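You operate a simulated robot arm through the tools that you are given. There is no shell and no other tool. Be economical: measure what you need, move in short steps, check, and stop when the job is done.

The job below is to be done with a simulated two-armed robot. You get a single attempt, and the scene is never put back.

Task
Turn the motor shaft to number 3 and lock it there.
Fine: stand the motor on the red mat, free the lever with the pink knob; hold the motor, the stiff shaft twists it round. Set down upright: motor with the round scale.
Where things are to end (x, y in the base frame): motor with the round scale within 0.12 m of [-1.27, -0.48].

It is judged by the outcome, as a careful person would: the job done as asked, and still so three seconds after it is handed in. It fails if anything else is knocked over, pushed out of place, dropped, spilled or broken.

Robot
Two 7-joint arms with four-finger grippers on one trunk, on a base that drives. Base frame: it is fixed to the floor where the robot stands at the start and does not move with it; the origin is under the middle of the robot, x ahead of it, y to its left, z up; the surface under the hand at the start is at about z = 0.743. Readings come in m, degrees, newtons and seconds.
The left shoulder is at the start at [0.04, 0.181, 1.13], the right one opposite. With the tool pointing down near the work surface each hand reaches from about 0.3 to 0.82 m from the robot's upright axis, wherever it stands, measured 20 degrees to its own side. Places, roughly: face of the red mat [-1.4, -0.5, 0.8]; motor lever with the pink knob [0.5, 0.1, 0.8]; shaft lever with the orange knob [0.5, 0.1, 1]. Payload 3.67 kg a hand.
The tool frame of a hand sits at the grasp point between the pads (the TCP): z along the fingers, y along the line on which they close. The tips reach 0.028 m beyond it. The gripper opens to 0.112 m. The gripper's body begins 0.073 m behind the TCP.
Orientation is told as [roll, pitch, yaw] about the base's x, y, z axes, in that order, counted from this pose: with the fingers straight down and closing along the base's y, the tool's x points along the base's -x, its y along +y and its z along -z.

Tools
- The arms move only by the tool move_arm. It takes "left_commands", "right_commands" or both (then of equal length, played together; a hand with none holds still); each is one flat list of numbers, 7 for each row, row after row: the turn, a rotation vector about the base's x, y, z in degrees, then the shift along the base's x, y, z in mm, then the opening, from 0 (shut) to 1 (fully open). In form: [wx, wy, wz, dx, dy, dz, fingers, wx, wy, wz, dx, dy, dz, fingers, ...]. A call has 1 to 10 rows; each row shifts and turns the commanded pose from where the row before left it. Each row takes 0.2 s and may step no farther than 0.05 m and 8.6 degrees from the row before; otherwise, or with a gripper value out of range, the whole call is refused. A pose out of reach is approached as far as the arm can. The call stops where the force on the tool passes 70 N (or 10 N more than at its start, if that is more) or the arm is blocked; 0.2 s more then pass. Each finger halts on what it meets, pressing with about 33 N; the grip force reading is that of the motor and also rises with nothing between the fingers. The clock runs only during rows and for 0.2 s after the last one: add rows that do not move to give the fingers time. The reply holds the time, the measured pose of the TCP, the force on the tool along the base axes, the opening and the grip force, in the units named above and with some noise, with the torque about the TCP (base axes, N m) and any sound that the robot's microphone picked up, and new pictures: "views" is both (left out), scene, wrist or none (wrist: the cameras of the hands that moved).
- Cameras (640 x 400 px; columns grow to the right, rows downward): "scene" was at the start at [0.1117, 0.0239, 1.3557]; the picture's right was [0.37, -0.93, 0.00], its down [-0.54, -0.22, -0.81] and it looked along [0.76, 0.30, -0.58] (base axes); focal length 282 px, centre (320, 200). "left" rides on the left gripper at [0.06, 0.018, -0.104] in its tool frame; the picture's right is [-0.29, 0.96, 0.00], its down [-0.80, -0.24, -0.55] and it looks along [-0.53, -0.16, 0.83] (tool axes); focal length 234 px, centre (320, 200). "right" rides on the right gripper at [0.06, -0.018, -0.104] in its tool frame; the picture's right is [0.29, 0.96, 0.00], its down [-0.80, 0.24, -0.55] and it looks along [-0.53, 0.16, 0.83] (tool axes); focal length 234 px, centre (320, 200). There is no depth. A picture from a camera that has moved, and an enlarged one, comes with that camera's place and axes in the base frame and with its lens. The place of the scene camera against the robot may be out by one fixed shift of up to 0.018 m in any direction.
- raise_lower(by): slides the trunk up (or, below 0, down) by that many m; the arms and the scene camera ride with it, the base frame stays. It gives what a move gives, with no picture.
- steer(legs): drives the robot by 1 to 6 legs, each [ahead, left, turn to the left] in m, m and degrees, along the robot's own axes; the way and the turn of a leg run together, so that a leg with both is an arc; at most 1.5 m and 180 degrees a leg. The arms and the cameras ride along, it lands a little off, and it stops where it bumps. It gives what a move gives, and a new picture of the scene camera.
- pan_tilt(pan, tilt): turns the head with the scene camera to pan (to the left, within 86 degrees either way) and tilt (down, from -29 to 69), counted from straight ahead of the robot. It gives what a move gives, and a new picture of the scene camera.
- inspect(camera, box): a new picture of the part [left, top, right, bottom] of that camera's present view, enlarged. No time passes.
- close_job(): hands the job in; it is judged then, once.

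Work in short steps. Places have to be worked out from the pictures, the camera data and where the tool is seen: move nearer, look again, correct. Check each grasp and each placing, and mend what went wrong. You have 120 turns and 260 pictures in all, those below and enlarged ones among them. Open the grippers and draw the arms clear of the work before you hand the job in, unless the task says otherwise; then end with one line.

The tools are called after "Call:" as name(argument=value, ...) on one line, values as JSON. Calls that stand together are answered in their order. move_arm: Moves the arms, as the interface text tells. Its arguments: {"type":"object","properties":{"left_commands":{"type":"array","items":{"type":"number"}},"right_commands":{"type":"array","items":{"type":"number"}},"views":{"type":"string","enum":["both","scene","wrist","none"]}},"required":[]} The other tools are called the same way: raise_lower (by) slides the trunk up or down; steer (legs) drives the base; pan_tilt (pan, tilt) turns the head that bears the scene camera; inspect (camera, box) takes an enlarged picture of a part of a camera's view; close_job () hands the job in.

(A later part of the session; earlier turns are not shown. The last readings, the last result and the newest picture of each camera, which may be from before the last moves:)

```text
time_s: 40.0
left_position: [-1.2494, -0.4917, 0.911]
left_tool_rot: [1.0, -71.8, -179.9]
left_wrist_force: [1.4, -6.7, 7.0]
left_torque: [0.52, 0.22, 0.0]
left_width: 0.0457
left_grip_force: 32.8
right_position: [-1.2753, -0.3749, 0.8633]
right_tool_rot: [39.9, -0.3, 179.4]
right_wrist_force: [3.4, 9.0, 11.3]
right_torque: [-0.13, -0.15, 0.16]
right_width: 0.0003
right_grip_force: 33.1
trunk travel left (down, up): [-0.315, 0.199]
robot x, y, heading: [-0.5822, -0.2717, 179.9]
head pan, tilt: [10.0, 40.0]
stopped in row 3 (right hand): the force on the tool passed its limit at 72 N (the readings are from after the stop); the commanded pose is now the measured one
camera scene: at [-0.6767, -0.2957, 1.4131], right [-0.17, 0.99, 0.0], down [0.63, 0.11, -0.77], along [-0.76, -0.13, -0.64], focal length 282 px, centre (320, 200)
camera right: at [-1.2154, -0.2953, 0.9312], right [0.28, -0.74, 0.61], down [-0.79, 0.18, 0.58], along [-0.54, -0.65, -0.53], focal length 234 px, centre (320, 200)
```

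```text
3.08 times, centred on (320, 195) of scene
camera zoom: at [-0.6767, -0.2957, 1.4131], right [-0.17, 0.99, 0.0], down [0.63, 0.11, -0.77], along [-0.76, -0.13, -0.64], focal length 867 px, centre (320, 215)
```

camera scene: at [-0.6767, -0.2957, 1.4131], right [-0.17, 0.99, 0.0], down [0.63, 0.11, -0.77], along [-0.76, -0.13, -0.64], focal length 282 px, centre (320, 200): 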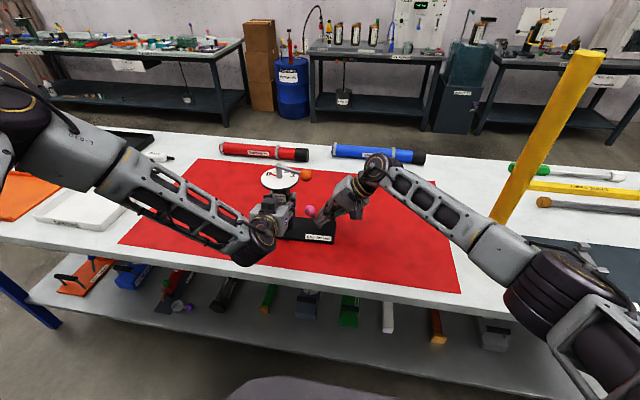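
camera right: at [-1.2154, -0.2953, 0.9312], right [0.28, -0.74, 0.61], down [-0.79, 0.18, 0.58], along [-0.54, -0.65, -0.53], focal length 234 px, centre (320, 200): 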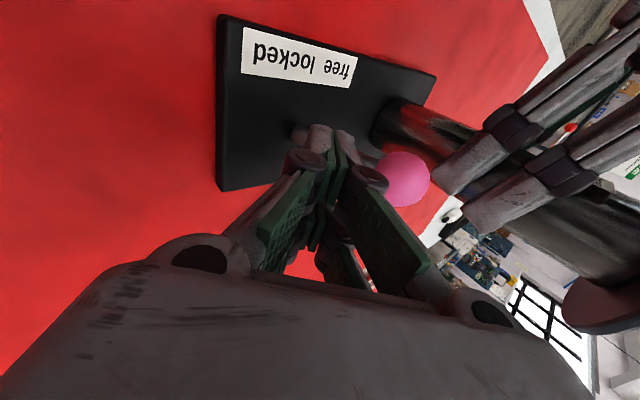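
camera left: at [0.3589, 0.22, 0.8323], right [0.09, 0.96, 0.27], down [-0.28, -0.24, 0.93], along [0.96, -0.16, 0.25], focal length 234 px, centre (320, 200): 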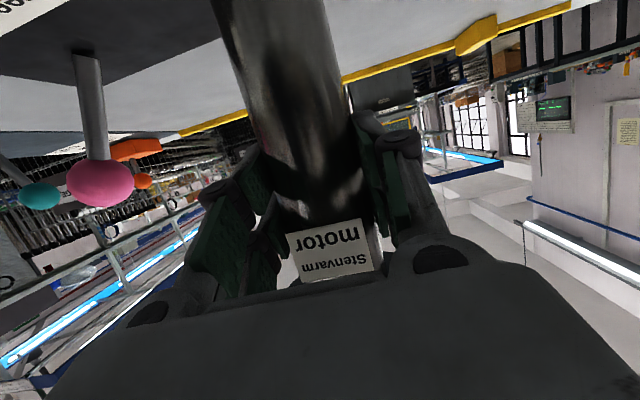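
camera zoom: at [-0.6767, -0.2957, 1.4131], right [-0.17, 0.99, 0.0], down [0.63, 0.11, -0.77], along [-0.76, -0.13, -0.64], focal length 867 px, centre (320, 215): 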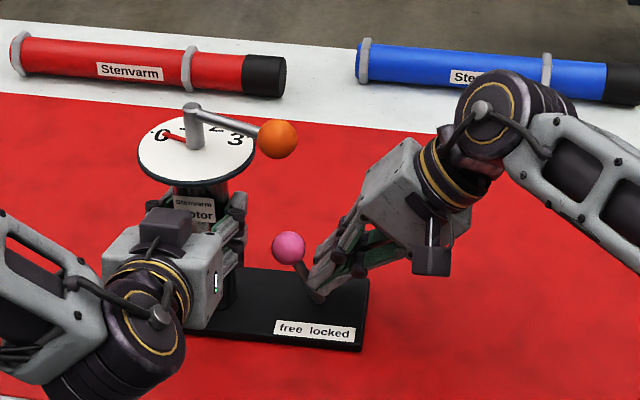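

The pink lever is now at its "free" stop. Retract the right hand up and outward, straightening it and opening, for a top view of the dial.

Call:
move_arm(right_commands=[0, 0, 0, 0, 25, 5, 0, 0, 0, 0, 0, 30, 25, 0, 5, 0, 0, 5, 20, 45, 0, 5, 0, 0, 5, 0, 49, 0, 5, 0, 0, 5, 0, 49, 0, 5, 0, 0, 5, 0, 49, 0, 5, 0, 0, 5, -10, 40, 0.3, 5, 0, 0, 5, -10, 30, 0.5, 5, 0, 0, 5, -10, 0, 0.5, 5, 0, 0, 5, -10, 0, 0.5])

```text
time_s: 42.2
left_position: [-1.2486, -0.4914, 0.912]
left_tool_rot: [0.9, -71.9, -179.9]
left_wrist_force: [-5.7, -6.2, 22.4]
left_torque: [0.5, 0.51, 0.12]
left_width: 0.0459
left_grip_force: 32.9
right_position: [-1.2336, -0.3402, 1.155]
right_tool_rot: [-0.3, -0.5, 179.6]
right_wrist_force: [0.3, -0.5, 0.3]
right_torque: [0.0, 0.02, 0.0]
right_width: 0.0557
right_grip_force: 0.0
trunk travel left (down, up): [-0.315, 0.199]
robot x, y, heading: [-0.5854, -0.271, 179.7]
head pan, tilt: [10.0, 40.0]
camera scene: at [-0.6768, -0.2972, 1.4131], right [-0.17, 0.99, 0.0], down [0.63, 0.11, -0.77], along [-0.76, -0.13, -0.64], focal length 282 px, centre (320, 200)
camera right: at [-1.1728, -0.3236, 1.2578], right [0.28, -0.96, -0.01], down [-0.79, -0.24, 0.56], along [-0.54, -0.15, -0.83], focal length 234 px, centre (320, 200)
```

scene: 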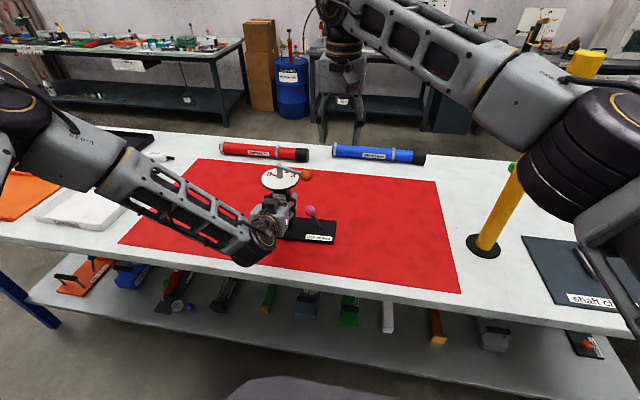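
right: 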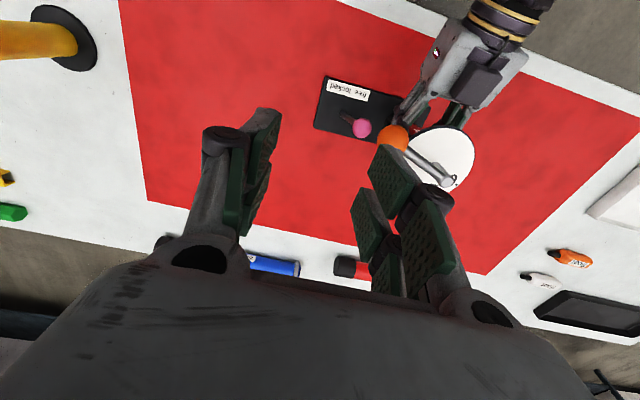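

Measured: shaft axis ≈(-1.257,-0.497), orange knob (-1.231,-0.42,1.02); ticks ≈42° apart, so ~127° clockwise, sweeping over my left gripper, whose top block is at z≈0.99 – tight. I regrip the cylinder 2.5 cm lower for clearance: first open the left fingers a bit.

Call:
move_arm(left_commands=[0, 0, 0, 0, 0, 0, 0.5, 0, 0, 0, 0, 0, 0, 0.55], right_commands=[0, 0, 0, 0, 20, 0, 0.5, 0, 0, 0, 0, 20, 0, 0.5])

```text
time_s: 42.8
left_position: [-1.2477, -0.4904, 0.9076]
left_tool_rot: [1.0, -71.5, 179.8]
left_wrist_force: [-1.1, -0.1, 0.6]
left_torque: [0.03, 0.01, 0.0]
left_width: 0.0614
left_grip_force: 0.0
right_position: [-1.2325, -0.3019, 1.1531]
right_tool_rot: [-0.2, -0.6, 179.7]
right_wrist_force: [0.1, -0.4, -0.7]
right_torque: [-0.04, 0.02, 0.0]
right_width: 0.0557
right_grip_force: 0.0
trunk travel left (down, up): [-0.315, 0.199]
robot x, y, heading: [-0.5852, -0.2715, 179.5]
head pan, tilt: [10.0, 40.0]
camera scene: at [-0.6782, -0.2952, 1.4129], right [-0.17, 0.98, 0.0], down [0.63, 0.11, -0.77], along [-0.75, -0.13, -0.64], focal length 282 px, centre (320, 200)
camera right: at [-1.1735, -0.2836, 1.2572], right [0.28, -0.96, -0.01], down [-0.79, -0.24, 0.56], along [-0.54, -0.15, -0.83], focal length 234 px, centre (320, 200)
camera left: at [-1.1297, -0.5074, 0.8851], right [-0.08, -0.96, 0.28], down [0.27, 0.25, 0.93], along [-0.96, 0.15, 0.24], focal length 234 px, centre (320, 200)
```

scene: 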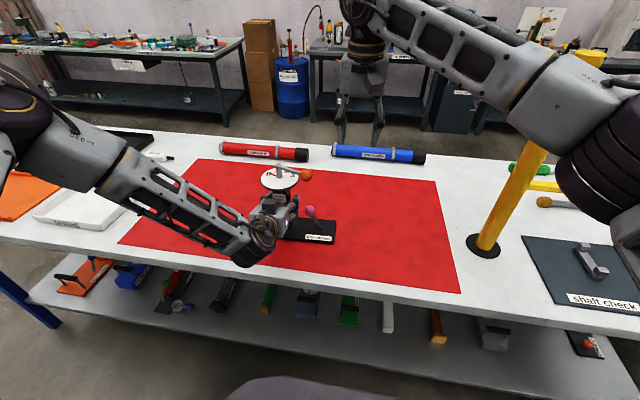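
right: 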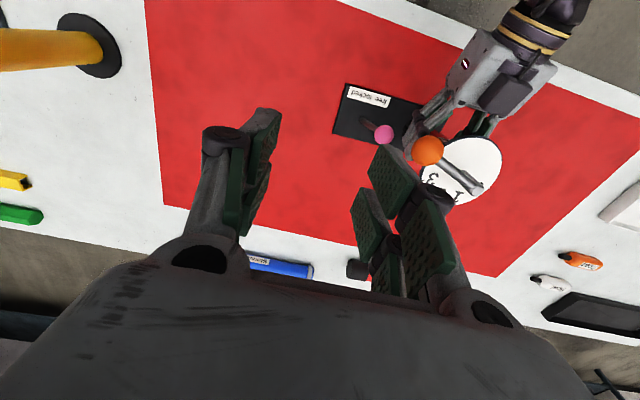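
left: 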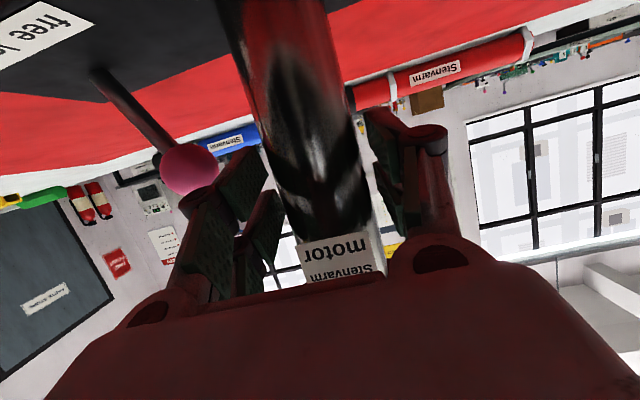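

Motor stands on its own, pink lever in free. Lower the trunk 25 mm, then regrip.

Call:
raise_lower(by=-0.025)

Call:
move_arm(left_commands=[0, 0, 0, 0, 0, 0, 0.3, 0, 0, 0, 0, 0, 0, 0.1, 0, 0, 0, 0, 0, 0, 0, 0, 0, 0, 0, 0, 0, 0], views="both")

Call:
inspect(camera="scene", box=[220, 130, 380, 250])

Call:
inspect(camera="right", box=[320, 60, 560, 210])

```text
time_s: 43.5
left_position: [-1.2483, -0.4912, 0.8837]
left_tool_rot: [0.9, -71.6, -180.0]
left_wrist_force: [0.2, -0.5, -0.2]
left_torque: [0.0, -0.02, 0.01]
left_width: 0.0618
left_grip_force: 0.0
right_position: [-1.2361, -0.3017, 1.1297]
right_tool_rot: [-0.4, -0.4, 179.7]
right_wrist_force: [0.4, 0.1, 0.7]
right_torque: [0.01, 0.02, 0.0]
right_width: 0.0561
right_grip_force: 0.1
trunk travel left (down, up): [-0.29, 0.224]
robot x, y, heading: [-0.5841, -0.271, 179.7]
head pan, tilt: [10.0, 40.0]
```

```text
time_s: 44.5
left_position: [-1.2489, -0.4924, 0.8842]
left_tool_rot: [0.8, -71.7, -179.9]
left_wrist_force: [1.2, -0.6, 2.2]
left_torque: [0.59, 0.02, 0.09]
left_width: 0.0455
left_grip_force: 32.9
right_position: [-1.2344, -0.3007, 1.13]
right_tool_rot: [-0.3, -0.5, 179.8]
right_wrist_force: [0.7, 0.0, -0.1]
right_torque: [-0.02, -0.02, 0.02]
right_width: 0.0561
right_grip_force: 0.0
trunk travel left (down, up): [-0.29, 0.224]
robot x, y, heading: [-0.5856, -0.2738, 179.6]
head pan, tilt: [10.0, 40.0]
camera scene: at [-0.6782, -0.2962, 1.3883], right [-0.17, 0.99, 0.0], down [0.63, 0.11, -0.77], along [-0.75, -0.13, -0.64], focal length 282 px, centre (320, 200)
camera left: at [-1.1306, -0.508, 0.8611], right [-0.08, -0.96, 0.28], down [0.27, 0.25, 0.93], along [-0.96, 0.15, 0.24], focal length 234 px, centre (320, 200)
```

scene: 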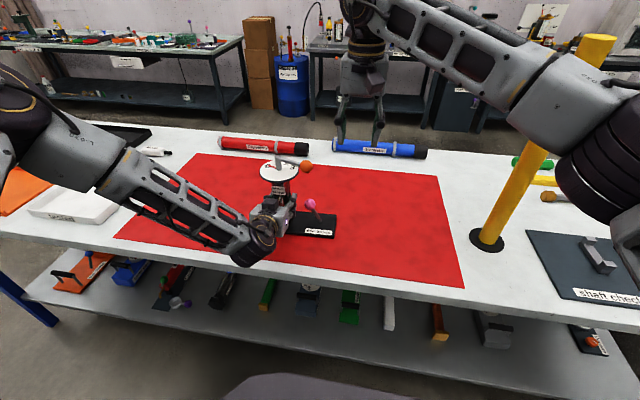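
left: 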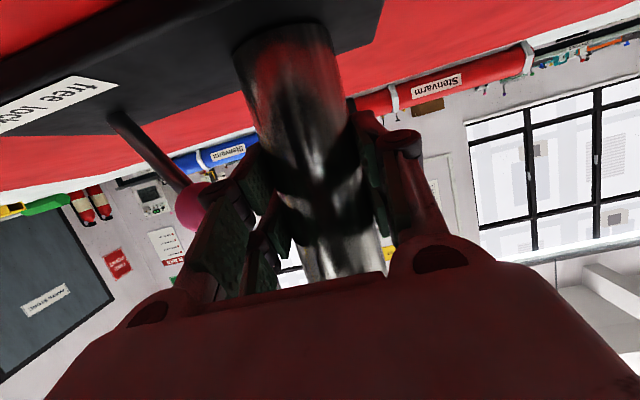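

```text
3.33 times, centred on (300, 190) of scene
camera zoom: at [-0.6782, -0.2962, 1.3883], right [-0.17, 0.99, 0.0], down [0.63, 0.11, -0.77], along [-0.75, -0.13, -0.64], focal length 939 px, centre (387, 233)
```

zoom: 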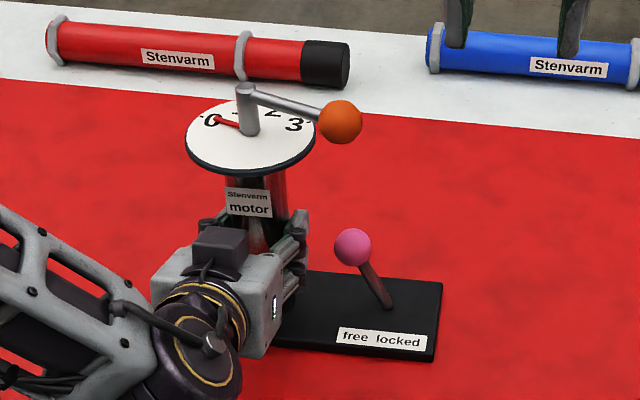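

```text
2.67 times, centred on (440, 135) of right
camera zoom: at [-1.1738, -0.2841, 1.2325], right [0.28, -0.96, -0.01], down [-0.79, -0.24, 0.56], along [-0.54, -0.15, -0.83], focal length 624 px, centre (0, 373)
```

zoom: 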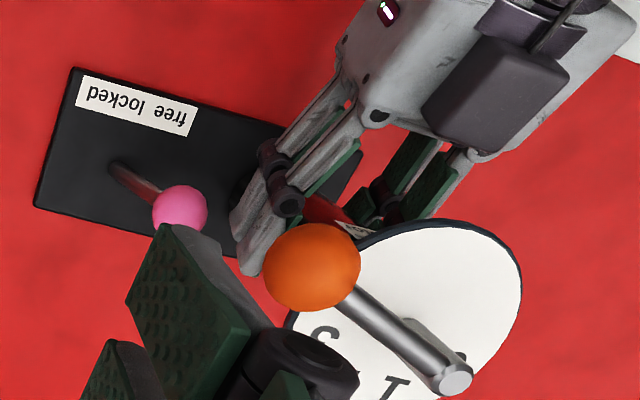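

Clear now (block ~0.965, knob ~1.02). Move the right hand above the orange knob (-1.232,-0.42) at z 1.13, yawing +40° so the fingers close about along the lever's tangent.

Call:
move_arm(right_commands=[0, 0, 8, 0, -24, 0, 0.5, 0, 0, 8, 0, -24, 0, 0.5, 0, 0, 8, 0, -24, 0, 0.5, 0, 0, 8, 1, -24, 0, 0.5, 0, 0, 8, 1, -23, 0, 0.5])

Call:
inspect(camera="scene", box=[220, 100, 380, 220])

```text
time_s: 45.7
left_position: [-1.2488, -0.4912, 0.8848]
left_tool_rot: [1.0, -71.7, -180.0]
left_wrist_force: [1.6, -3.3, 3.6]
left_torque: [0.91, 0.42, -0.14]
left_width: 0.0457
left_grip_force: 32.7
right_position: [-1.2325, -0.4078, 1.1247]
right_tool_rot: [-0.3, -0.7, -140.3]
right_wrist_force: [0.5, 0.2, -0.3]
right_torque: [-0.03, 0.01, 0.02]
right_width: 0.0563
right_grip_force: 0.1
right hand out of reach, approached as far as the arm can: row 5
trunk travel left (down, up): [-0.29, 0.224]
robot x, y, heading: [-0.5821, -0.2716, 180.1]
head pan, tilt: [10.0, 40.0]
camera scene: at [-0.6782, -0.2957, 1.3883], right [-0.17, 0.99, 0.0], down [0.63, 0.11, -0.77], along [-0.75, -0.13, -0.64], focal length 282 px, centre (320, 200)
camera right: at [-1.1974, -0.3548, 1.2289], right [0.83, -0.55, -0.01], down [-0.45, -0.69, 0.56], along [-0.32, -0.46, -0.83], focal length 234 px, centre (320, 200)
```

scene: 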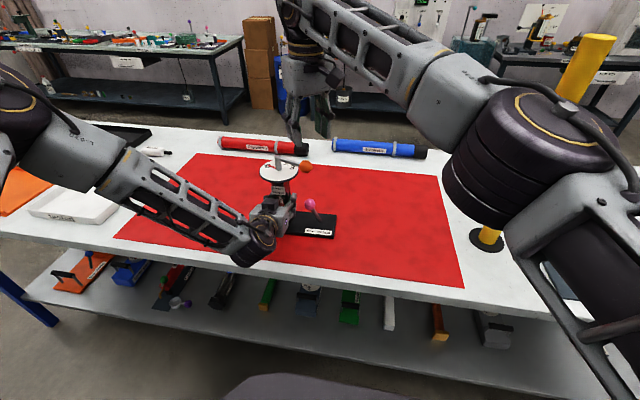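
right: 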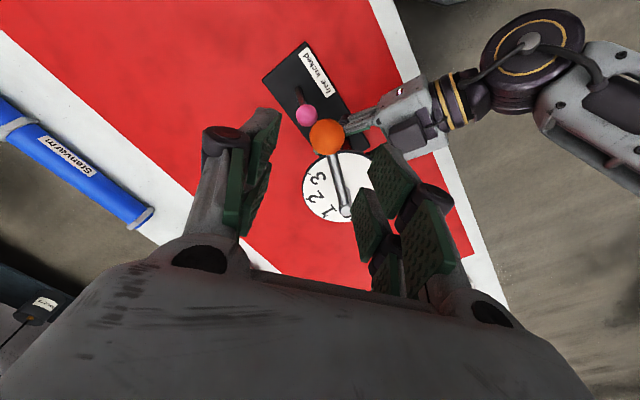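

```text
3.33 times, centred on (300, 160) of scene
camera zoom: at [-0.6782, -0.2957, 1.3883], right [-0.17, 0.99, 0.0], down [0.63, 0.11, -0.77], along [-0.75, -0.13, -0.64], focal length 939 px, centre (387, 333)
```

zoom: 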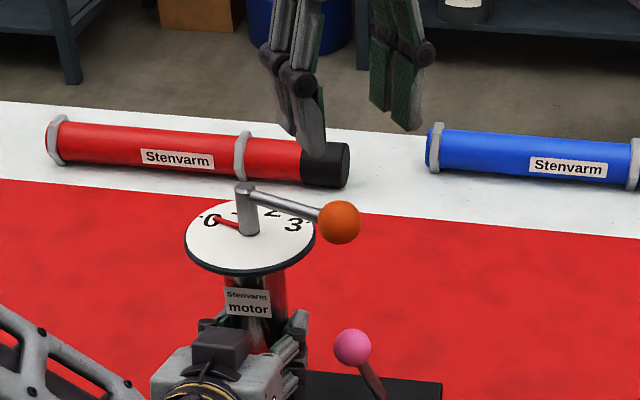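

Warned of reach at row 5. Before gripping, I make a dry run above the arc (tips clear of the post) to the end position with yaw going to -40°, to see whether the right arm reaches.

Call:
move_arm(right_commands=[0, 0, -8, 8, -12, 0, 0.5, 0, 0, -8, 8, -14, 0, 0.5, 0, 0, -8, 8, -15, 0, 0.5, 0, 0, -8, 8, -15, 0, 0.5, 0, 0, -8, 5, -15, 0, 0.5, 0, 0, -8, 0, -15, 0, 0.5, 0, 0, -8, -4, -15, 0, 0.5, 0, 0, -8, -4, -15, 0, 0.5, 0, 0, -8, -4, -15, 0, 0.5, 0, 0, -8, -3, -15, 0, 0.5])

```text
time_s: 47.9
left_position: [-1.2481, -0.4912, 0.8846]
left_tool_rot: [0.9, -71.7, -179.9]
left_wrist_force: [2.7, -1.5, 4.6]
left_torque: [0.78, 0.2, -0.24]
left_width: 0.0457
left_grip_force: 33.3
right_position: [-1.1941, -0.4641, 1.0971]
right_tool_rot: [-0.1, -0.6, 143.5]
right_wrist_force: [-0.8, -0.2, -0.5]
right_torque: [-0.06, -0.03, 0.0]
right_width: 0.0559
right_grip_force: 0.1
right hand out of reach, approached as far as the arm can: row 4, 5, 6, 7, 8, 9, 10
trunk travel left (down, up): [-0.29, 0.224]
robot x, y, heading: [-0.5827, -0.2727, 179.9]
head pan, tilt: [10.0, 40.0]
camera scene: at [-0.6779, -0.296, 1.3883], right [-0.17, 0.99, 0.0], down [0.63, 0.11, -0.77], along [-0.75, -0.13, -0.64], focal length 282 px, centre (320, 200)
camera right: at [-1.1347, -0.4856, 1.201], right [-0.34, -0.94, 0.0], down [-0.78, 0.28, 0.56], along [-0.53, 0.19, -0.83], focal length 234 px, centre (320, 200)
```

scene: 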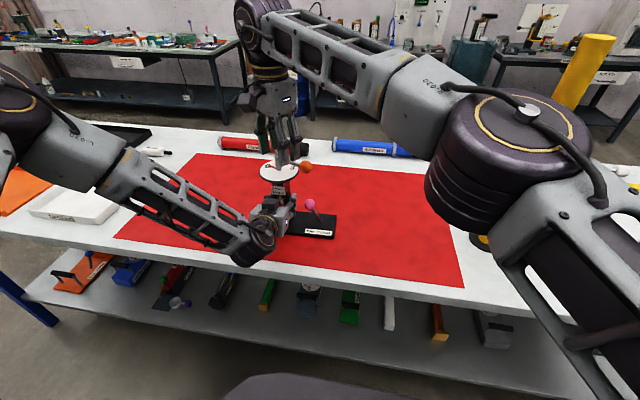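
right: 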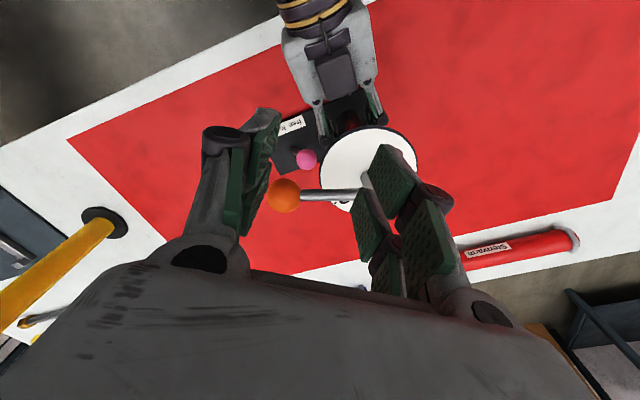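

The right arm cannot cross that far (stops at robot-left 0.19 m). I'll release the motor (stands by itself), back off, shift the base ~0.18 m to its left and regrip so both arms can work. First raise the right hand and open the left.

Call:
move_arm(left_commands=[0, 0, 0, 0, 0, 0, 0.6, 0, 0, 0, 0, 0, 0, 1, 0, 0, 0, 0, 0, 0, 1, 0, 0, 0, 0, 0, 0, 1], right_commands=[0, 0, 8, 0, 0, 30, 0.5, 0, 0, 8, 0, 20, 30, 0.5, 0, 0, 8, 0, 20, 30, 0.5, 0, 0, 8, 0, 20, 30, 0.5])

```text
time_s: 48.9
left_position: [-1.2486, -0.4913, 0.8854]
left_tool_rot: [1.1, -71.7, 179.9]
left_wrist_force: [0.3, -0.3, 0.3]
left_torque: [0.03, 0.02, 0.0]
left_width: 0.1116
left_grip_force: 0.1
right_position: [-1.194, -0.4052, 1.2181]
right_tool_rot: [-0.2, -0.6, 175.8]
right_wrist_force: [-0.5, 0.3, -0.2]
right_torque: [-0.01, 0.03, -0.01]
right_width: 0.0559
right_grip_force: 0.2
trunk travel left (down, up): [-0.29, 0.224]
robot x, y, heading: [-0.5847, -0.2715, 179.8]
head pan, tilt: [10.0, 40.0]
camera scene: at [-0.6779, -0.2954, 1.3883], right [-0.17, 0.98, 0.0], down [0.63, 0.11, -0.77], along [-0.75, -0.13, -0.64], focal length 282 px, centre (320, 200)
camera right: at [-1.132, -0.3917, 1.3217], right [0.22, -0.98, 0.0], down [-0.81, -0.18, 0.56], along [-0.55, -0.12, -0.83], focal length 234 px, centre (320, 200)
camera left: at [-1.1301, -0.5076, 0.8611], right [-0.08, -0.96, 0.28], down [0.27, 0.25, 0.93], along [-0.96, 0.15, 0.24], focal length 234 px, centre (320, 200)
```

scene: 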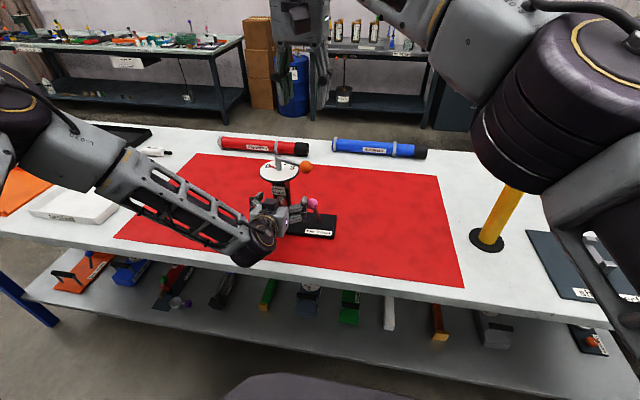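
right: 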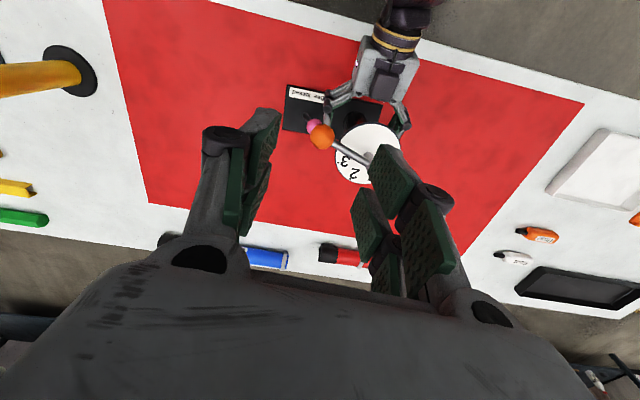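
left: 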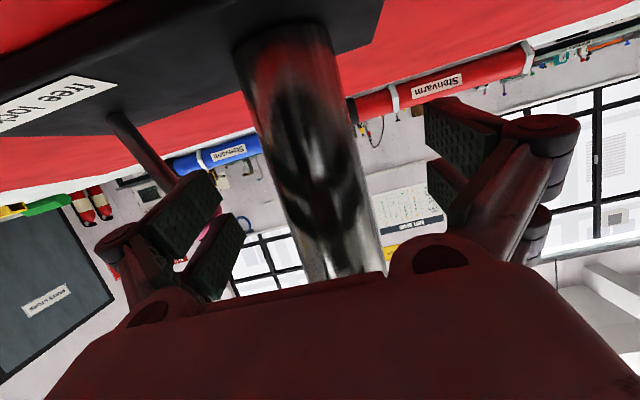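

The fully open right-hand-side finger is next to the pink knob; narrow to 0.65 before retreating by driving back 0.15 m.

Call:
move_arm(left_commands=[0, 0, 0, 0, 0, 0, 0.65, 0, 0, 0, 0, 0, 0, 0.65], views="none")

Call:
steer(legs=[[-0.15, 0, 0]])

Call:
inspect(camera="scene", box=[220, 100, 420, 240])

```text
time_s: 49.5
left_position: [-1.2488, -0.4914, 0.8838]
left_tool_rot: [1.1, -71.6, 180.0]
left_wrist_force: [0.2, -0.3, 0.2]
left_torque: [0.03, 0.02, -0.02]
left_width: 0.0729
left_grip_force: 0.1
right_position: [-1.1941, -0.4056, 1.2175]
right_tool_rot: [-0.1, -0.5, 175.7]
right_wrist_force: [-0.7, -0.2, -0.1]
right_torque: [0.01, 0.02, -0.03]
right_width: 0.0561
right_grip_force: 0.1
trunk travel left (down, up): [-0.29, 0.224]
robot x, y, heading: [-0.5818, -0.2723, 179.9]
head pan, tilt: [10.0, 40.0]
```

```text
time_s: 50.9
left_position: [-1.102, -0.492, 0.884]
left_tool_rot: [0.9, -71.7, -179.8]
left_wrist_force: [-0.1, 0.2, 0.1]
left_torque: [0.0, -0.01, -0.01]
left_width: 0.0728
left_grip_force: 0.2
right_position: [-1.0481, -0.4063, 1.2176]
right_tool_rot: [-0.1, -0.5, 175.8]
right_wrist_force: [0.5, 0.2, -0.1]
right_torque: [0.02, -0.01, -0.03]
right_width: 0.0561
right_grip_force: 0.1
trunk travel left (down, up): [-0.29, 0.224]
robot x, y, heading: [-0.4373, -0.2725, -179.8]
head pan, tilt: [10.0, 40.0]
camera scene: at [-0.5315, -0.2966, 1.3882], right [-0.17, 0.98, 0.0], down [0.63, 0.11, -0.77], along [-0.75, -0.13, -0.64], focal length 282 px, centre (320, 200)
```

scene: 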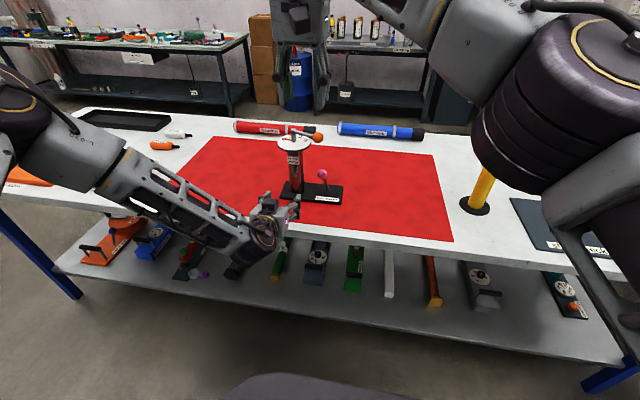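

```text
2.86 times, centred on (320, 170) of scene
camera zoom: at [-0.5315, -0.2966, 1.3882], right [-0.17, 0.98, 0.0], down [0.63, 0.11, -0.77], along [-0.75, -0.13, -0.64], focal length 805 px, centre (320, 286)
```

zoom: 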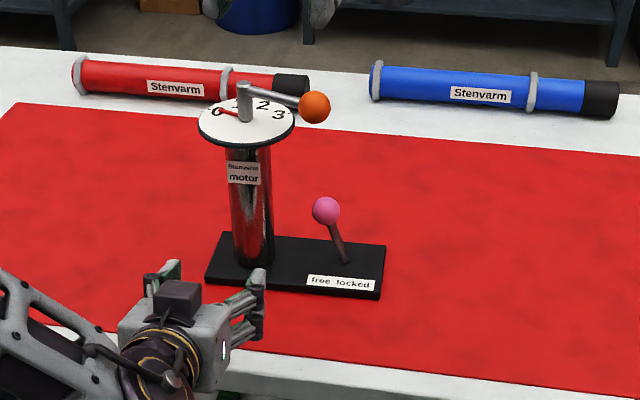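

Pink lever seems nudged slightly off its free stop by the opening finger; I'll re-push it later. Now shift the base 0.18 m to its left.

Call:
steer(legs=[[0, 0.18, 0]])

Call:
move_arm(left_commands=[0, 0, -5, 8, 30, 0, 0.8, 0, 0, -5, 6, 30, 0, 0.8, 0, 0, -5, 4, 25, 0, 0.8, 0, 0, -5, 4, 25, 0, 0.8])

```text
time_s: 52.4
left_position: [-1.1016, -0.6717, 0.8845]
left_tool_rot: [1.0, -71.6, -179.9]
left_wrist_force: [-0.2, 0.3, 0.6]
left_torque: [-0.02, -0.01, -0.02]
left_width: 0.0729
left_grip_force: 0.1
right_position: [-1.0455, -0.5859, 1.2172]
right_tool_rot: [-0.1, -0.5, 175.8]
right_wrist_force: [0.2, -0.5, 0.2]
right_torque: [0.02, -0.01, 0.01]
right_width: 0.0561
right_grip_force: 0.1
trunk travel left (down, up): [-0.29, 0.224]
robot x, y, heading: [-0.4359, -0.4533, -179.9]
head pan, tilt: [10.0, 40.0]
camera scene: at [-0.5311, -0.4755, 1.3882], right [-0.17, 0.98, 0.0], down [0.63, 0.11, -0.77], along [-0.75, -0.13, -0.64], focal length 282 px, centre (320, 200)
```

scene: 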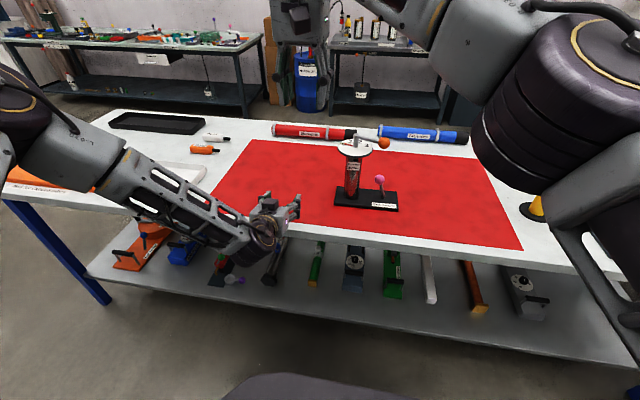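

```text
time_s: 53.4
left_position: [-1.0747, -0.573, 0.8976]
left_tool_rot: [0.9, -71.5, 160.0]
left_wrist_force: [0.3, -0.1, -0.1]
left_torque: [0.0, -0.05, -0.03]
left_width: 0.0898
left_grip_force: 0.0
left hand out of reach, approached as far as the arm can: row 2, 3, 4
right_position: [-1.0475, -0.5855, 1.2169]
right_tool_rot: [-0.1, -0.6, 175.7]
right_wrist_force: [0.9, -0.1, -0.6]
right_torque: [0.01, 0.0, -0.01]
right_width: 0.0562
right_grip_force: 0.0
trunk travel left (down, up): [-0.29, 0.224]
robot x, y, heading: [-0.4394, -0.4509, -179.8]
head pan, tilt: [10.0, 40.0]
camera scene: at [-0.5308, -0.4747, 1.3882], right [-0.17, 0.98, 0.0], down [0.63, 0.11, -0.77], along [-0.75, -0.13, -0.64], focal length 282 px, centre (320, 200)
camera left: at [-0.9682, -0.6284, 0.874], right [-0.4, -0.87, 0.28], down [0.34, 0.14, 0.93], along [-0.85, 0.47, 0.24], focal length 234 px, centre (320, 200)
```

scene: 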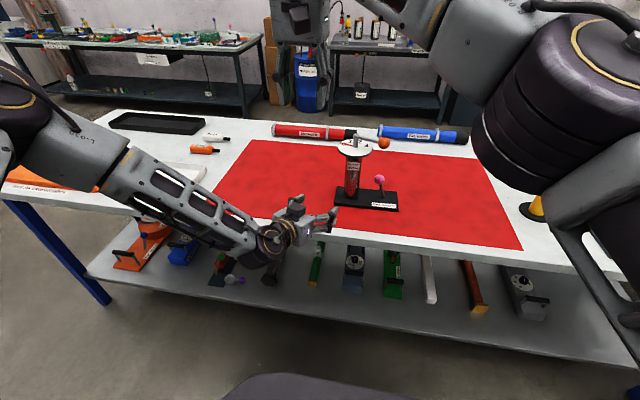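
left: 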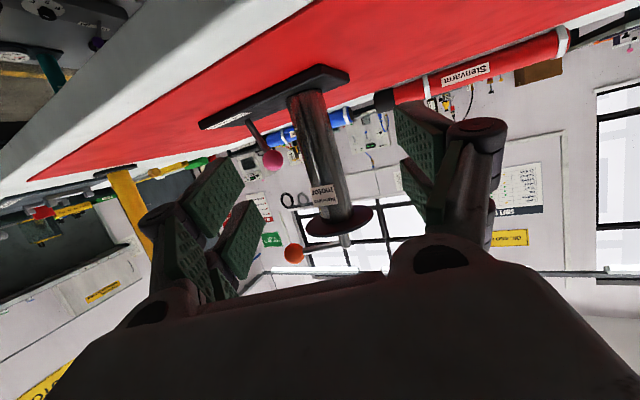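

The left hand is near a joint limit here. I'll raise both hands 0.1 m relative to the trunk, then lower the trunk 0.1 m, which should ease the wrist, and then shift the hand further to the robot's right.

Call:
move_arm(left_commands=[0, 0, 0, 0, 0, 25, 0.8, 0, 0, 0, 0, 0, 25, 0.8, 0, 0, 0, 0, 0, 25, 0.8, 0, 0, 0, 0, 0, 25, 0.8], right_commands=[0, 0, 0, 0, 25, 25, 0.5, 0, 0, 0, 0, 25, 25, 0.5, 0, 0, 0, 0, 25, 25, 0.5, 0, 0, 0, 0, 25, 25, 0.5], views="none")

Call:
raise_lower(by=-0.1)

Call:
move_arm(left_commands=[0, 0, 0, 0, 20, 0, 0.8, 0, 0, 0, 0, 20, 0, 0.8, 0, 0, 0, 0, 20, 0, 0.8, 0, 0, 0, 0, 20, 0, 0.8], views="both")

```text
time_s: 54.4
left_position: [-1.0737, -0.5729, 0.9995]
left_tool_rot: [1.2, -71.7, 159.8]
left_wrist_force: [-0.5, 0.3, -1.2]
left_torque: [-0.03, -0.03, 0.01]
left_width: 0.0893
left_grip_force: 0.1
right_position: [-1.0457, -0.4847, 1.319]
right_tool_rot: [0.0, -0.6, 175.8]
right_wrist_force: [0.0, 0.2, -0.5]
right_torque: [-0.04, 0.03, 0.01]
right_width: 0.056
right_grip_force: 0.1
trunk travel left (down, up): [-0.29, 0.224]
robot x, y, heading: [-0.4336, -0.4521, -179.8]
head pan, tilt: [10.0, 40.0]
```

```text
time_s: 55.7
left_position: [-1.0748, -0.572, 0.9007]
left_tool_rot: [0.9, -71.6, 160.1]
left_wrist_force: [-0.7, 0.0, 0.4]
left_torque: [0.01, 0.02, 0.02]
left_width: 0.0895
left_grip_force: 0.1
right_position: [-1.0482, -0.4858, 1.219]
right_tool_rot: [-0.1, -0.7, 175.8]
right_wrist_force: [0.4, 0.4, 0.2]
right_torque: [-0.02, 0.02, 0.01]
right_width: 0.0559
right_grip_force: 0.0
trunk travel left (down, up): [-0.19, 0.324]
robot x, y, heading: [-0.4345, -0.4527, -180.0]
head pan, tilt: [10.0, 40.0]
```

```text
time_s: 56.7
left_position: [-1.073, -0.4905, 0.9009]
left_tool_rot: [1.2, -71.6, 159.9]
left_wrist_force: [-0.4, 0.7, 0.3]
left_torque: [0.0, 0.0, 0.05]
left_width: 0.0896
left_grip_force: 0.1
right_position: [-1.0479, -0.4841, 1.2182]
right_tool_rot: [-0.1, -0.6, 175.8]
right_wrist_force: [0.7, -0.1, 0.6]
right_torque: [-0.01, -0.01, 0.01]
right_width: 0.0563
right_grip_force: 0.1
trunk travel left (down, up): [-0.19, 0.324]
robot x, y, heading: [-0.439, -0.4496, -179.8]
head pan, tilt: [10.0, 40.0]
camera scene: at [-0.531, -0.4743, 1.289], right [-0.17, 0.98, 0.0], down [0.63, 0.11, -0.77], along [-0.75, -0.13, -0.64], focal length 282 px, centre (320, 200)
camera left: at [-0.9677, -0.5462, 0.8768], right [-0.4, -0.87, 0.28], down [0.34, 0.14, 0.93], along [-0.85, 0.46, 0.24], focal length 234 px, centre (320, 200)
```

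scene: 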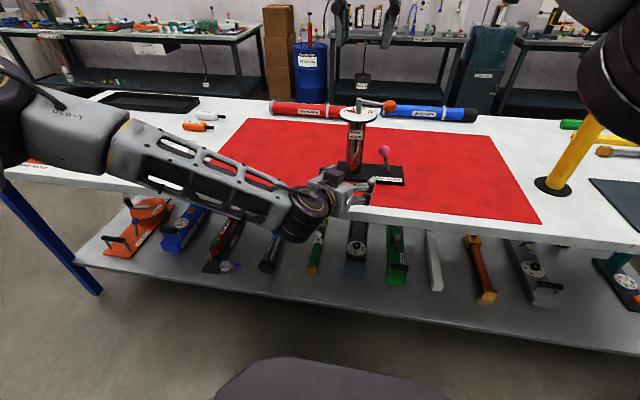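
left: 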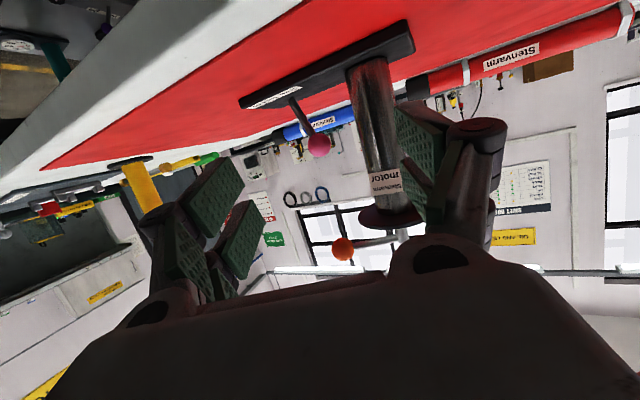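

No reach warnings now. Pre-position the left hand on the tool-direction line to the cylinder, then drive 0.125 ahead.

Call:
move_arm(left_commands=[0, 0, 0, 20, -15, -4, 0.8, 0, 0, 0, 20, -15, -4, 0.8, 0, 0, 0, 20, -15, -4, 0.8], views="none")

Call:
steer(legs=[[0.125, 0, 0]])

Call:
inspect(camera="left", box=[0, 0, 640, 400])

```text
time_s: 57.5
left_position: [-1.014, -0.5372, 0.8895]
left_tool_rot: [0.9, -71.7, 160.1]
left_wrist_force: [0.1, 0.5, 0.3]
left_torque: [0.0, -0.02, -0.04]
left_width: 0.0897
left_grip_force: 0.1
right_position: [-1.0475, -0.486, 1.2182]
right_tool_rot: [-0.1, -0.6, 175.6]
right_wrist_force: [0.3, -0.2, 0.6]
right_torque: [0.02, 0.05, -0.04]
right_width: 0.056
right_grip_force: 0.0
trunk travel left (down, up): [-0.19, 0.324]
robot x, y, heading: [-0.4383, -0.4502, -179.8]
head pan, tilt: [10.0, 40.0]
```

```text
time_s: 58.8
left_position: [-1.1433, -0.5366, 0.8897]
left_tool_rot: [1.0, -71.5, 160.3]
left_wrist_force: [-0.9, 0.3, 0.3]
left_torque: [-0.03, 0.01, 0.02]
left_width: 0.0897
left_grip_force: 0.1
right_position: [-1.1768, -0.4864, 1.2181]
right_tool_rot: [0.0, -0.5, 175.9]
right_wrist_force: [-0.4, -0.1, -0.1]
right_torque: [0.0, -0.04, 0.04]
right_width: 0.0559
right_grip_force: 0.1
trunk travel left (down, up): [-0.19, 0.324]
robot x, y, heading: [-0.5662, -0.4513, -179.9]
head pan, tilt: [10.0, 40.0]
camera scene: at [-0.6597, -0.4754, 1.2889], right [-0.18, 0.98, 0.0], down [0.63, 0.11, -0.77], along [-0.75, -0.13, -0.64], focal length 282 px, centre (320, 200)
```

scene: 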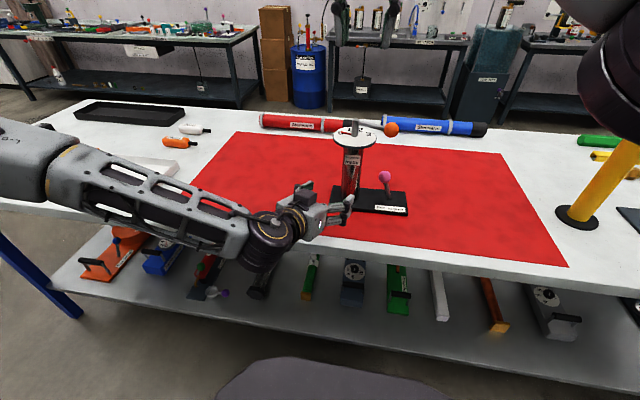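

```text
1.00 times, centred on (320, 200) of left (not enlarged: the box is as wide or as high as the picture)
camera zoom: at [-1.0369, -0.5922, 0.8651], right [-0.4, -0.87, 0.28], down [0.34, 0.14, 0.93], along [-0.85, 0.46, 0.24], focal length 234 px, centre (320, 200)
```

zoom: 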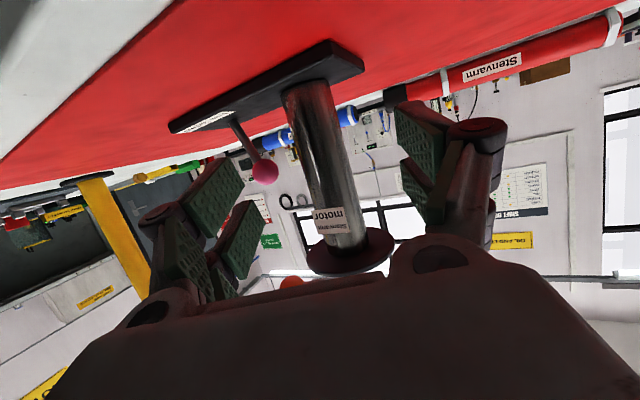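

Aligned with the cylinder. Advance along the tool direction and close.

Call:
move_arm(left_commands=[0, 0, 0, -22, 8, -1, 0.8, 0, 0, 0, -22, 8, -1, 0.8, 0, 0, 0, -22, 8, -1, 0.8, 0, 0, 0, -22, 9, -1, 0.75, 0, 0, 0, -20, 8, -1, 0.65, 0, 0, 0, 0, 0, 0, 0.4, 0, 0, 0, 0, 0, 0, 0.2, 0, 0, 0, 0, 0, 0, 0, 0, 0, 0, 0, 0, 0, 0])

Call:
inspect(camera="scene", box=[270, 90, 430, 230])

```text
time_s: 60.8
left_position: [-1.2434, -0.5061, 0.8923]
left_tool_rot: [1.0, -71.8, 159.9]
left_wrist_force: [1.2, 4.3, 3.9]
left_torque: [-0.33, -0.08, -0.01]
left_width: 0.0473
left_grip_force: 33.1
left hand out of reach, approached as far as the arm can: row 5
right_position: [-1.1756, -0.4853, 1.2193]
right_tool_rot: [-0.1, -0.5, 175.7]
right_wrist_force: [0.2, 0.2, 0.4]
right_torque: [0.01, -0.01, -0.02]
right_width: 0.056
right_grip_force: 0.0
trunk travel left (down, up): [-0.19, 0.324]
robot x, y, heading: [-0.5661, -0.4499, -179.8]
head pan, tilt: [10.0, 40.0]
camera scene: at [-0.6587, -0.4749, 1.289], right [-0.17, 0.98, 0.0], down [0.63, 0.11, -0.77], along [-0.75, -0.13, -0.64], focal length 282 px, centre (320, 200)
camera left: at [-1.1372, -0.5625, 0.8682], right [-0.4, -0.87, 0.28], down [0.34, 0.14, 0.93], along [-0.85, 0.46, 0.24], focal length 234 px, centre (320, 200)
```

scene: 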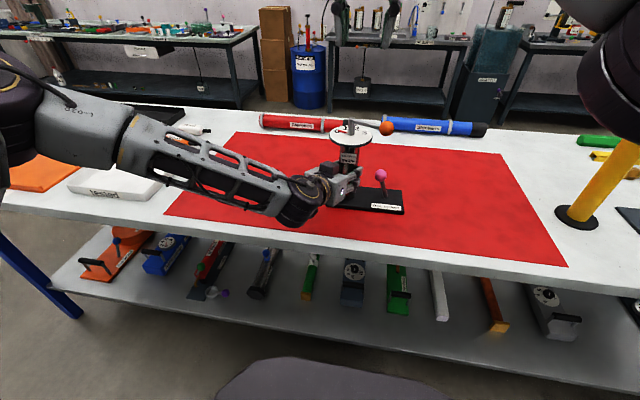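
left: 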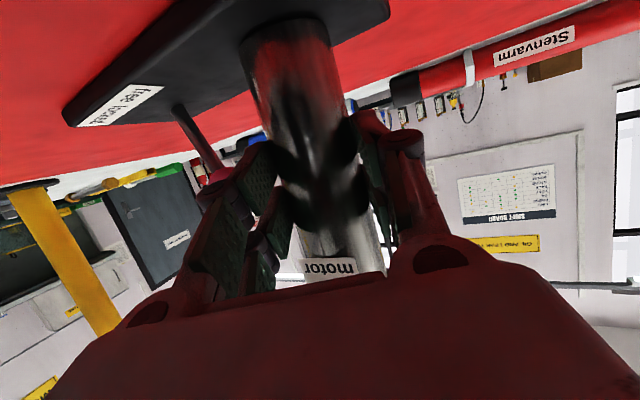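

```text
2.86 times, centred on (350, 160) of scene
camera zoom: at [-0.6587, -0.4749, 1.289], right [-0.17, 0.98, 0.0], down [0.63, 0.11, -0.77], along [-0.75, -0.13, -0.64], focal length 805 px, centre (234, 314)
```

zoom: 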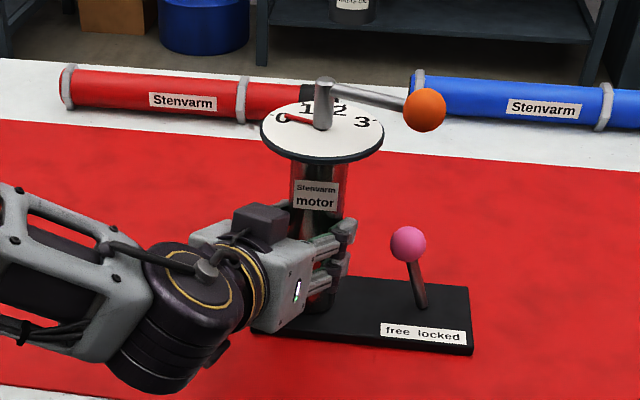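

Held again. The pink lever has lifted ~10° from its free stop, so I re-push it: right hand back to the tilted pose on its +y side.

Call:
move_arm(right_commands=[-8, 0, 0, -18, 46, 0, 0.2, -8, 0, 0, -18, 46, 0, 0, -8, 0, 0, -18, 46, 0, 0, -8, 0, 0, -18, 46, 0, 0, -8, 0, 4, -18, 46, 0, 0, 0, 0, 0, 0, 0, -45, 0, 0, 0, 0, 0, 0, -45, 0, 0, 0, 0, 0, 0, -45, 0, 0, 0, 0, 0, -10, -45, 0, 0, 0, 0, 0, -10, -45, 0])

```text
refused: row 5 steps farther than a row can; nothing moved
```

Row 5's combined turn was too large; drop the yaw part.

Call:
move_arm(right_commands=[-8, 0, 0, -18, 46, 0, 0.2, -8, 0, 0, -18, 46, 0, 0, -8, 0, 0, -18, 46, 0, 0, -8, 0, 0, -18, 46, 0, 0, -8, 0, 0, -18, 46, 0, 0, 0, 0, 0, 0, 0, -45, 0, 0, 0, 0, 0, 0, -45, 0, 0, 0, 0, 0, 0, -45, 0, 0, 0, 0, 0, -10, -45, 0, 0, 0, 0, 0, -10, -45, 0])

```text
time_s: 63.0
left_position: [-1.2435, -0.507, 0.8924]
left_tool_rot: [0.8, -71.7, 160.1]
left_wrist_force: [-3.1, -0.9, 3.3]
left_torque: [-0.35, 0.38, 0.01]
left_width: 0.0473
left_grip_force: 32.8
right_position: [-1.2633, -0.2742, 0.9943]
right_tool_rot: [39.8, 2.1, 176.5]
right_wrist_force: [0.4, 0.3, 0.1]
right_torque: [-0.01, -0.01, -0.01]
right_width: 0.0
right_grip_force: 33.1
trunk travel left (down, up): [-0.19, 0.324]
robot x, y, heading: [-0.565, -0.451, -180.0]
head pan, tilt: [10.0, 40.0]
camera scene: at [-0.6588, -0.4754, 1.289], right [-0.18, 0.98, 0.0], down [0.63, 0.11, -0.77], along [-0.75, -0.13, -0.64], focal length 282 px, centre (320, 200)
camera right: at [-1.2018, -0.1982, 1.066], right [0.22, -0.75, 0.62], down [-0.81, 0.22, 0.55], along [-0.55, -0.62, -0.56], focal length 234 px, centre (320, 200)
```

scene: 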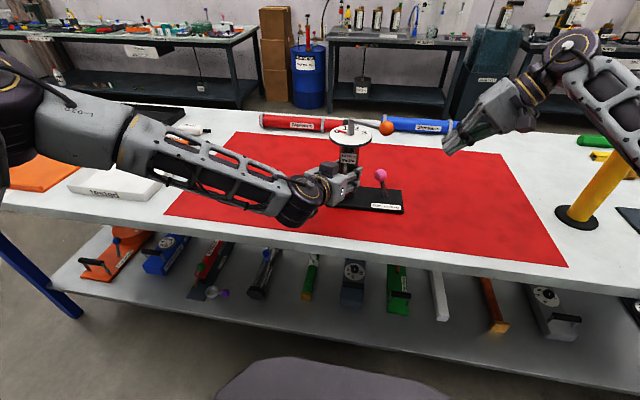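
right: 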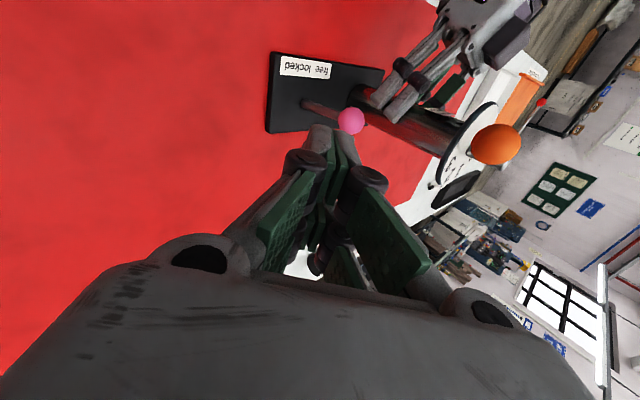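

Pink knob measured at (-1.271,-0.425). Go down beside it then press gently along -y until force appears.

Call:
move_arm(right_commands=[0, 0, 0, -2, -10, -33, 0, 0, 0, 0, -2, -10, -33, 0, 0, 0, 0, -2, -15, -33, 0, 0, 0, 0, 0, -18, -32, 0, 0, 0, 0, 0, -15, 0, 0, 0, 0, 0, 0, -15, 0, 0, 0, 0, 0, 0, -10, 0, 0, 0, 0, 0, 0, -7, 0, 0])

Call:
inspect(camera="scene", box=[300, 90, 460, 230])

```text
time_s: 64.8
left_position: [-1.2427, -0.5072, 0.8927]
left_tool_rot: [0.9, -71.6, 160.1]
left_wrist_force: [-0.8, -1.9, 4.7]
left_torque: [-0.31, 0.34, -0.34]
left_width: 0.0471
left_grip_force: 32.8
right_position: [-1.2713, -0.3781, 0.8625]
right_tool_rot: [39.7, 2.2, 176.5]
right_wrist_force: [-0.3, 0.6, -0.3]
right_torque: [0.0, 0.02, -0.02]
right_width: 0.0
right_grip_force: 33.1
trunk travel left (down, up): [-0.19, 0.324]
robot x, y, heading: [-0.5671, -0.4542, -180.0]
head pan, tilt: [10.0, 40.0]
camera scene: at [-0.6585, -0.4754, 1.289], right [-0.18, 0.98, 0.0], down [0.63, 0.11, -0.77], along [-0.75, -0.13, -0.64], focal length 282 px, centre (320, 200)
camera right: at [-1.2104, -0.3014, 0.9337], right [0.22, -0.75, 0.62], down [-0.81, 0.22, 0.55], along [-0.55, -0.62, -0.56], focal length 234 px, centre (320, 200)
```

scene: 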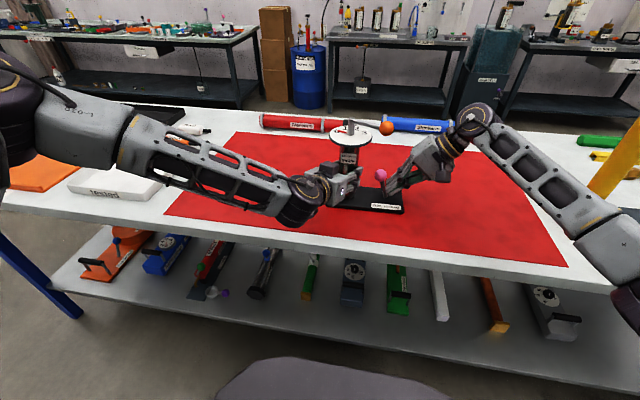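
right: 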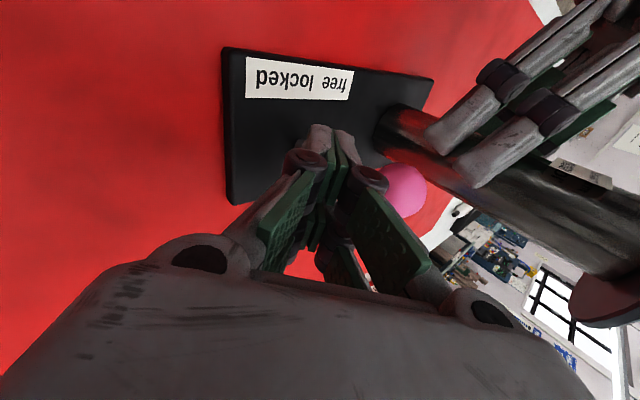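

```text
2.86 times, centred on (380, 160) of scene
camera zoom: at [-0.6585, -0.4754, 1.289], right [-0.18, 0.98, 0.0], down [0.63, 0.11, -0.77], along [-0.75, -0.13, -0.64], focal length 805 px, centre (149, 314)
```

zoom: 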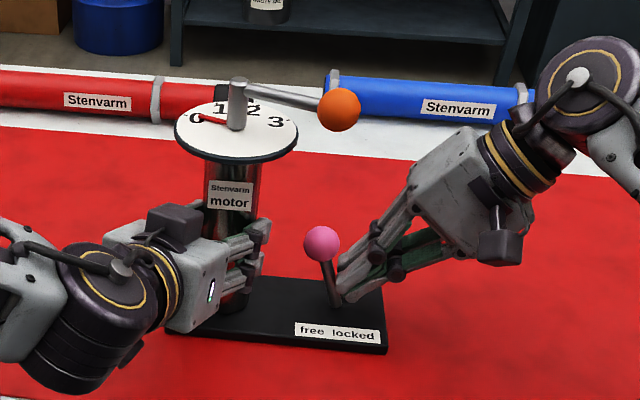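

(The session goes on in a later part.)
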